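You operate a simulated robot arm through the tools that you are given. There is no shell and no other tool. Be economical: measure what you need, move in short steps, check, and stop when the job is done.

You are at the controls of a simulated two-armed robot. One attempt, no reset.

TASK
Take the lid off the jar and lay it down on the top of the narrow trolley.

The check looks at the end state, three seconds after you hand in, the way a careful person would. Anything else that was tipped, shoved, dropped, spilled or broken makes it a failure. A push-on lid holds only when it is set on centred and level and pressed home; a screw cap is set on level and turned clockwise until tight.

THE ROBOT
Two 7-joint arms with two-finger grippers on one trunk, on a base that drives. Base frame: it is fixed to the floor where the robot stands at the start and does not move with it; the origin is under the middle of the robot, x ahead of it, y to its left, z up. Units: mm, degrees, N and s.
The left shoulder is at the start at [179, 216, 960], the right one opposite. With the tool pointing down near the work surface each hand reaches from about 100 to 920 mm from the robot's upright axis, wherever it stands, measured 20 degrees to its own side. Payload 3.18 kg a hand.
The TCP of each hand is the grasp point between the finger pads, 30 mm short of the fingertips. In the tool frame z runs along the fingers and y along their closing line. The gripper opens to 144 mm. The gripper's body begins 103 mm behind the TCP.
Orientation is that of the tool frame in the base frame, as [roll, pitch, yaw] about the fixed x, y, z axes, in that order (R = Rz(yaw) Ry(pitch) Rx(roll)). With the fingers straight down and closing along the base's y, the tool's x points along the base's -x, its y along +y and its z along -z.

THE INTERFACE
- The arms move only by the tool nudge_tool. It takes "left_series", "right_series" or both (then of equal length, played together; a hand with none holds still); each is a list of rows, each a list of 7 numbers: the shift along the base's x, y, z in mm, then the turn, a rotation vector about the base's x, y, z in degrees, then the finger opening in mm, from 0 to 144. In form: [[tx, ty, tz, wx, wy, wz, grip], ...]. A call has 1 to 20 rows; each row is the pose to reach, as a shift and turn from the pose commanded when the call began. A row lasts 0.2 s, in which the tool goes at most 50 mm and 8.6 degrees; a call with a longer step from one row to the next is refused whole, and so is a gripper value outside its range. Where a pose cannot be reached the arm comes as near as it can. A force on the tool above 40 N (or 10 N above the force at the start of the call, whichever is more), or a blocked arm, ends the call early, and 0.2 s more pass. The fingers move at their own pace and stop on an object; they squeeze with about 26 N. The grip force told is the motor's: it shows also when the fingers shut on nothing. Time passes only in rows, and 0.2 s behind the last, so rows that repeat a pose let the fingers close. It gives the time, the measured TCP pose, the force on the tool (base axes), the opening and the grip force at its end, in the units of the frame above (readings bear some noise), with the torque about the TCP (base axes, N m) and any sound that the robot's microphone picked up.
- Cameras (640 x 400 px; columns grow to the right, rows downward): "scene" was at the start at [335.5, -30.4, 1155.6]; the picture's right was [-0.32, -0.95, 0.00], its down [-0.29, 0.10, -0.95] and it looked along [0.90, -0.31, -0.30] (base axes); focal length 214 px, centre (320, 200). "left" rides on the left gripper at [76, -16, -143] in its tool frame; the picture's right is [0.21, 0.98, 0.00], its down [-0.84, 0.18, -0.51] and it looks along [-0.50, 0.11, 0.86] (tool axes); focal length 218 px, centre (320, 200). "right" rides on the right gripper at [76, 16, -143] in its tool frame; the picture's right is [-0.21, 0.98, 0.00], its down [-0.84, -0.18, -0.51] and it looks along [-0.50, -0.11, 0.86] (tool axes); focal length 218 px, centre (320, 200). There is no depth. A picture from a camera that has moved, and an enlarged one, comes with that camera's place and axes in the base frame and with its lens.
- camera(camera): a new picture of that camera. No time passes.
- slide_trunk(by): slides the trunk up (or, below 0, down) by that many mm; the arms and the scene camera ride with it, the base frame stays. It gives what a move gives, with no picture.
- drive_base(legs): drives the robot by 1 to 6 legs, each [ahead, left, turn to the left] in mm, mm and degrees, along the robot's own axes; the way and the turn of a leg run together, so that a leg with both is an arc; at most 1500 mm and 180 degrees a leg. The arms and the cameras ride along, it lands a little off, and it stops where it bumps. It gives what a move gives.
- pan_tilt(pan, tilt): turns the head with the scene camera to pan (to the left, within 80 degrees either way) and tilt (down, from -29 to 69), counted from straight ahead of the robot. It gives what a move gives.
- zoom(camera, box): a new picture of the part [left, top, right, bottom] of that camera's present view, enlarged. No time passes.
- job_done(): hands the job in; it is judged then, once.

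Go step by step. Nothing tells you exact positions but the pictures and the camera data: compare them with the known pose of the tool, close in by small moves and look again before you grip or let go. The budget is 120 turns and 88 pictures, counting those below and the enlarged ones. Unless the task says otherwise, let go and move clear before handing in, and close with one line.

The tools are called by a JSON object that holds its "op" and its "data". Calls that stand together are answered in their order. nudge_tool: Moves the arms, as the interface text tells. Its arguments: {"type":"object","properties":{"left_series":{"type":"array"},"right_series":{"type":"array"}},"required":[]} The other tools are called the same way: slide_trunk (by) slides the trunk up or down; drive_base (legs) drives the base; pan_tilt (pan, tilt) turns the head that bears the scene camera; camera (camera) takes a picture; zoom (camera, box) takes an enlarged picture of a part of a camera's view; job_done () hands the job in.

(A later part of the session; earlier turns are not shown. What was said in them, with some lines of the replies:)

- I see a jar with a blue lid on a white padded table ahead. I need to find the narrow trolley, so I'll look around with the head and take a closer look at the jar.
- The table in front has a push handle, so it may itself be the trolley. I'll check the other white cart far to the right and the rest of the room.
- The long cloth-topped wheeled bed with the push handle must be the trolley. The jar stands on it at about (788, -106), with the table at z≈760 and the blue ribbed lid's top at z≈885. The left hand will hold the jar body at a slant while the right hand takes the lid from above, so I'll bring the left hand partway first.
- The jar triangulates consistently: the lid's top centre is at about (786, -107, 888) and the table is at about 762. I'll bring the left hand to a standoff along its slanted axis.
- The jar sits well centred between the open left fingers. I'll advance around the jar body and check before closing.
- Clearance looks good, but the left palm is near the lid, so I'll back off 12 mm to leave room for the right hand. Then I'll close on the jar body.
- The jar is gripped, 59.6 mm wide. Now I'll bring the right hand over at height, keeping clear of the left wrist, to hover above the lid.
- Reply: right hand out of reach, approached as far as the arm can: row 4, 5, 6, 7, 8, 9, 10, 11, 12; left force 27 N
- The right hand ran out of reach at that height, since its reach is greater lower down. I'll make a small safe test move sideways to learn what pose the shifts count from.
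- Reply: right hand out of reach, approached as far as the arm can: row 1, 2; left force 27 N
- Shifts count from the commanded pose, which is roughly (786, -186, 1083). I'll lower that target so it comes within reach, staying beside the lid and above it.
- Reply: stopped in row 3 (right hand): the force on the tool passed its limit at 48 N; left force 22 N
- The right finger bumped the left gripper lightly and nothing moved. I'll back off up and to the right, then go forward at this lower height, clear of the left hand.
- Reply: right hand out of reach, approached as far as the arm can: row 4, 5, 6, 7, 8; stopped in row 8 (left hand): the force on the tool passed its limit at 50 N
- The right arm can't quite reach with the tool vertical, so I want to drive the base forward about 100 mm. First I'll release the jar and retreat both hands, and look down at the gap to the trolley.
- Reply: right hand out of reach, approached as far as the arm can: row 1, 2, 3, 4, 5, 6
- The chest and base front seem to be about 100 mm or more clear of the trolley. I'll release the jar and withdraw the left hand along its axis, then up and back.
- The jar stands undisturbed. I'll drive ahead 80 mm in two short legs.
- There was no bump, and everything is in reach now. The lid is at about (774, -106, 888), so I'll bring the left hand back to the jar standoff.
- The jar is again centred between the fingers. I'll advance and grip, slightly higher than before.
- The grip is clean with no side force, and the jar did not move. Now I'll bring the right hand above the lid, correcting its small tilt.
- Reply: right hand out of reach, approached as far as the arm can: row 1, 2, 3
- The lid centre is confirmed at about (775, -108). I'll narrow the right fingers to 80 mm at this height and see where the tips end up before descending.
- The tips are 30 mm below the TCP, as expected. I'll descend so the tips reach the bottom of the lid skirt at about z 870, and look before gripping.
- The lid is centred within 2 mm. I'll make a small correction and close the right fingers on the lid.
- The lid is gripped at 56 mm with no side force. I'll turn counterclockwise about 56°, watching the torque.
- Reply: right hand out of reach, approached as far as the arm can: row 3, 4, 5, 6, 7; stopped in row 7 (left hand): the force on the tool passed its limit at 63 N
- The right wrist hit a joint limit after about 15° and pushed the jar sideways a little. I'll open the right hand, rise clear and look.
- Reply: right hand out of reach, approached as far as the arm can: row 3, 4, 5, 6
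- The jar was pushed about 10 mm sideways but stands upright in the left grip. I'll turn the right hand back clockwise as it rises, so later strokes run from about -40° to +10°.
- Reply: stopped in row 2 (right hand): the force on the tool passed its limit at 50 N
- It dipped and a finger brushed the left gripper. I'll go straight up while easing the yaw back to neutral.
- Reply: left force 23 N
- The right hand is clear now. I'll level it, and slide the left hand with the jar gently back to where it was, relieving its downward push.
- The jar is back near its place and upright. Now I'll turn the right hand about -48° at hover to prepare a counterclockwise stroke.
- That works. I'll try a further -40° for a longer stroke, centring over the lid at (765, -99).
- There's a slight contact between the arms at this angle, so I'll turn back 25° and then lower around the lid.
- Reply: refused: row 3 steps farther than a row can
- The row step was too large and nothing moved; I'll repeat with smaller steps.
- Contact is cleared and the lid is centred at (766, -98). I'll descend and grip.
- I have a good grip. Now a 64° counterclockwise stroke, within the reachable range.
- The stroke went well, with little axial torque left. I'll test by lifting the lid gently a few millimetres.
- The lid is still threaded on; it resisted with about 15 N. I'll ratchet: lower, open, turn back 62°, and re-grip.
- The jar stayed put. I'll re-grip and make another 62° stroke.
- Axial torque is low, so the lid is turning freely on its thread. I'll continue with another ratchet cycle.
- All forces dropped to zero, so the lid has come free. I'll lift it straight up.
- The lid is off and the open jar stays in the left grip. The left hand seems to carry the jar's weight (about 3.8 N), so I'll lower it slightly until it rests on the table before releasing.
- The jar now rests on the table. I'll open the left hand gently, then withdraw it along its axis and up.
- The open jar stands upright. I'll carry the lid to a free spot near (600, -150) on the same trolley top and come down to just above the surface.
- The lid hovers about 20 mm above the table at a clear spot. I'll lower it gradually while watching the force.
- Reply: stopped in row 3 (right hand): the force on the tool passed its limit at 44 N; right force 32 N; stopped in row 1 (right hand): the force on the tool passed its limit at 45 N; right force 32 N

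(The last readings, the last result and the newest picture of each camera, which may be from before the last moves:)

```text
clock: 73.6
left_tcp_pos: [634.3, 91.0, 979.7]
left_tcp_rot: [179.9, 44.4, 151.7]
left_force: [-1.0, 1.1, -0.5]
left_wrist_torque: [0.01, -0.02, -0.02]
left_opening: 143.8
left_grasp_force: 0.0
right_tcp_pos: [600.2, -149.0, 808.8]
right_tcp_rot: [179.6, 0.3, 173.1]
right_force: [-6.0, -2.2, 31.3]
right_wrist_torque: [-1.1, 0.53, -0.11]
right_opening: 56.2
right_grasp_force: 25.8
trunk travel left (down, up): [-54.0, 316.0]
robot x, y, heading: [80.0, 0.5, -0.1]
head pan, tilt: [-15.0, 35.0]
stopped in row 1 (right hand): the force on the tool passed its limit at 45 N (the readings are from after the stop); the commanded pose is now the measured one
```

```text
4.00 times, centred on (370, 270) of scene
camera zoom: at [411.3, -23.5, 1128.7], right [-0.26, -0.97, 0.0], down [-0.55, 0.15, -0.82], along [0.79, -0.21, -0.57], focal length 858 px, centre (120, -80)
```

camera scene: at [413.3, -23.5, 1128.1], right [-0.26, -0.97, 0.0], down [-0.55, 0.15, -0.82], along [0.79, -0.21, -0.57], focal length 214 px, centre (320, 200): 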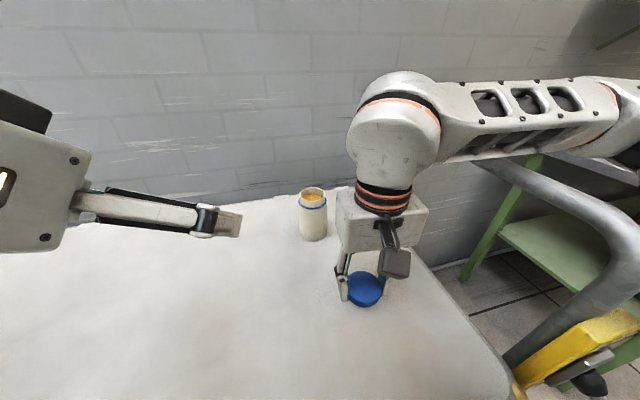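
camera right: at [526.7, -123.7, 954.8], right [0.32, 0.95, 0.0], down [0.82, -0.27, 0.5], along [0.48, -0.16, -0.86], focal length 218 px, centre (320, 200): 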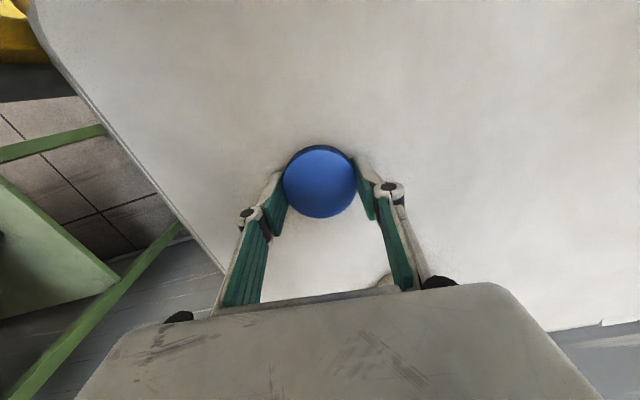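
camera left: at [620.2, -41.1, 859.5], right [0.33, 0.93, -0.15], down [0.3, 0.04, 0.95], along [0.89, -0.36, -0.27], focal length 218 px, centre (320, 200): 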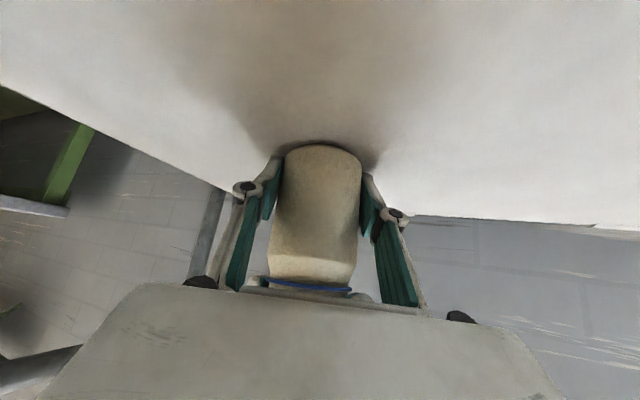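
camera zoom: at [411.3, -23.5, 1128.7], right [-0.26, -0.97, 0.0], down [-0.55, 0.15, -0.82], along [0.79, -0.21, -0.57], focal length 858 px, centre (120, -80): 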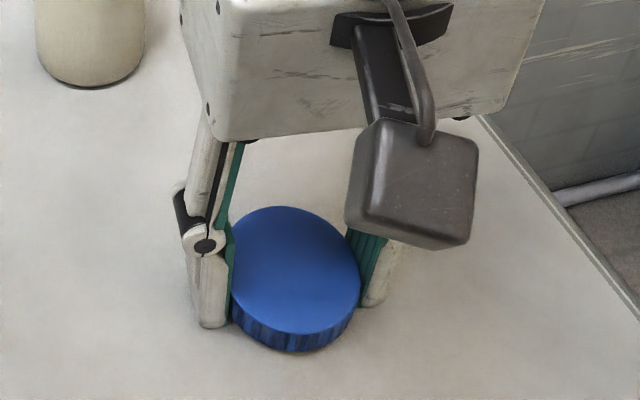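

The lid touches the surface. I'll ease off about 1 mm, open the fingers gently, and rise clear.

{"op": "nudge_tool", "data": {"right_series": [[0, 0, 1, 0, 0, 0, 50], [0, 0, 1.5, 0, 0, 0, 58], [0, 0, 1.5, 0, 0, 0, 64], [0, 0, 1.5, 0, 0, 0, 76], [0, 0, 1.5, 0, 0, 0, 84], [0, 0, 10, 0, 0, 0, 84], [0, 0, 30, 0, 0, 0, 84], [0, 0, 60, 0, 0, 0, 84], [-10, 0, 90, 0, 0, 0, 84], [-30, 0, 120, 0, 0, 0, 84], [-60, -10, 150, 0, 0, 0, 84], [-90, -20, 180, 0, 0, 0, 84], [-90, -20, 180, 0, 0, 0, 84]]}}

{"op": "camera", "data": {"camera": "scene"}}

{"op": "camera", "data": {"camera": "right"}}

```text
clock: 76.4
left_tcp_pos: [636.1, 89.7, 977.6]
left_tcp_rot: [-180.0, 44.2, 151.8]
left_force: [-0.9, 0.8, -0.2]
left_wrist_torque: [-0.01, 0.0, -0.01]
left_opening: 143.9
left_grasp_force: 0.0
right_tcp_pos: [509.8, -169.9, 985.2]
right_tcp_rot: [179.7, 0.2, 173.3]
right_force: [0.5, -0.2, -0.4]
right_wrist_torque: [0.01, 0.04, 0.0]
right_opening: 83.9
right_grasp_force: 0.0
trunk travel left (down, up): [-54.0, 316.0]
robot x, y, heading: [84.2, -1.2, -0.0]
head pan, tilt: [-15.0, 35.0]
```

```text
23 pictures are left
camera scene: at [413.8, -23.8, 1127.6], right [-0.26, -0.97, 0.0], down [-0.55, 0.15, -0.82], along [0.79, -0.21, -0.57], focal length 214 px, centre (320, 200)
```

scene: 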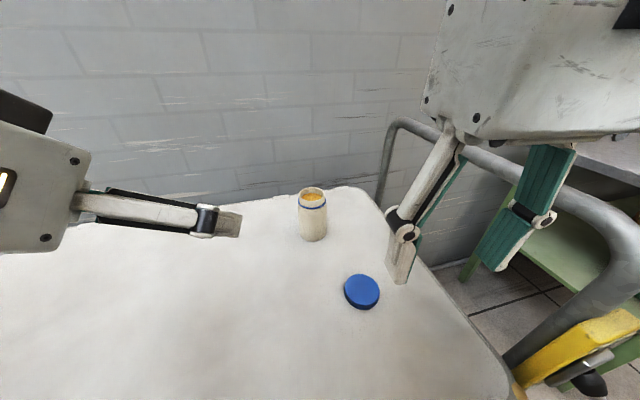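

```text
22 pictures are left
camera right: at [435.1, -145.0, 1127.0], right [0.32, 0.95, 0.01], down [0.81, -0.28, 0.51], along [0.48, -0.16, -0.86], focal length 218 px, centre (320, 200)
```

right: 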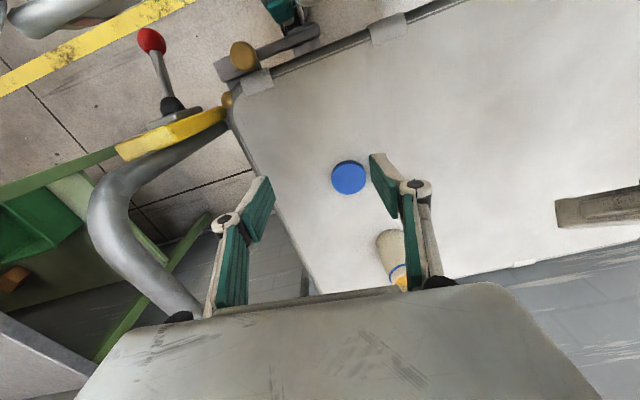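

The lid lies on the trolley top and the jar stands upright. I'll take one close look to check that the lid is flat.

{"op": "zoom", "data": {"camera": "scene", "box": [280, 170, 400, 320]}}

```text
2.67 times, centred on (340, 245) of scene
camera zoom: at [413.8, -23.8, 1127.6], right [-0.26, -0.97, 0.0], down [-0.55, 0.15, -0.82], along [0.79, -0.21, -0.57], focal length 572 px, centre (267, 80)
```

zoom: 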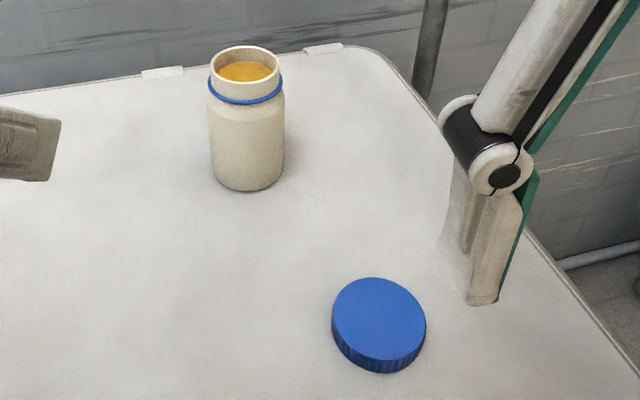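

The lid lies flat on the trolley top, the jar stands upright and unspilled, and both hands are clear. I'm handing in.

{"op": "job_done", "data": {}}

```text
The job is handed in.
```

The lid is off the jar and lies flat on the trolley top, and the open jar stands upright and unspilled. While I was unscrewing it the jar slid, and it now stands roughly 20 mm from where it started. No trolley was labelled, so I took the wheeled bed the jar stands on to be the narrow one.
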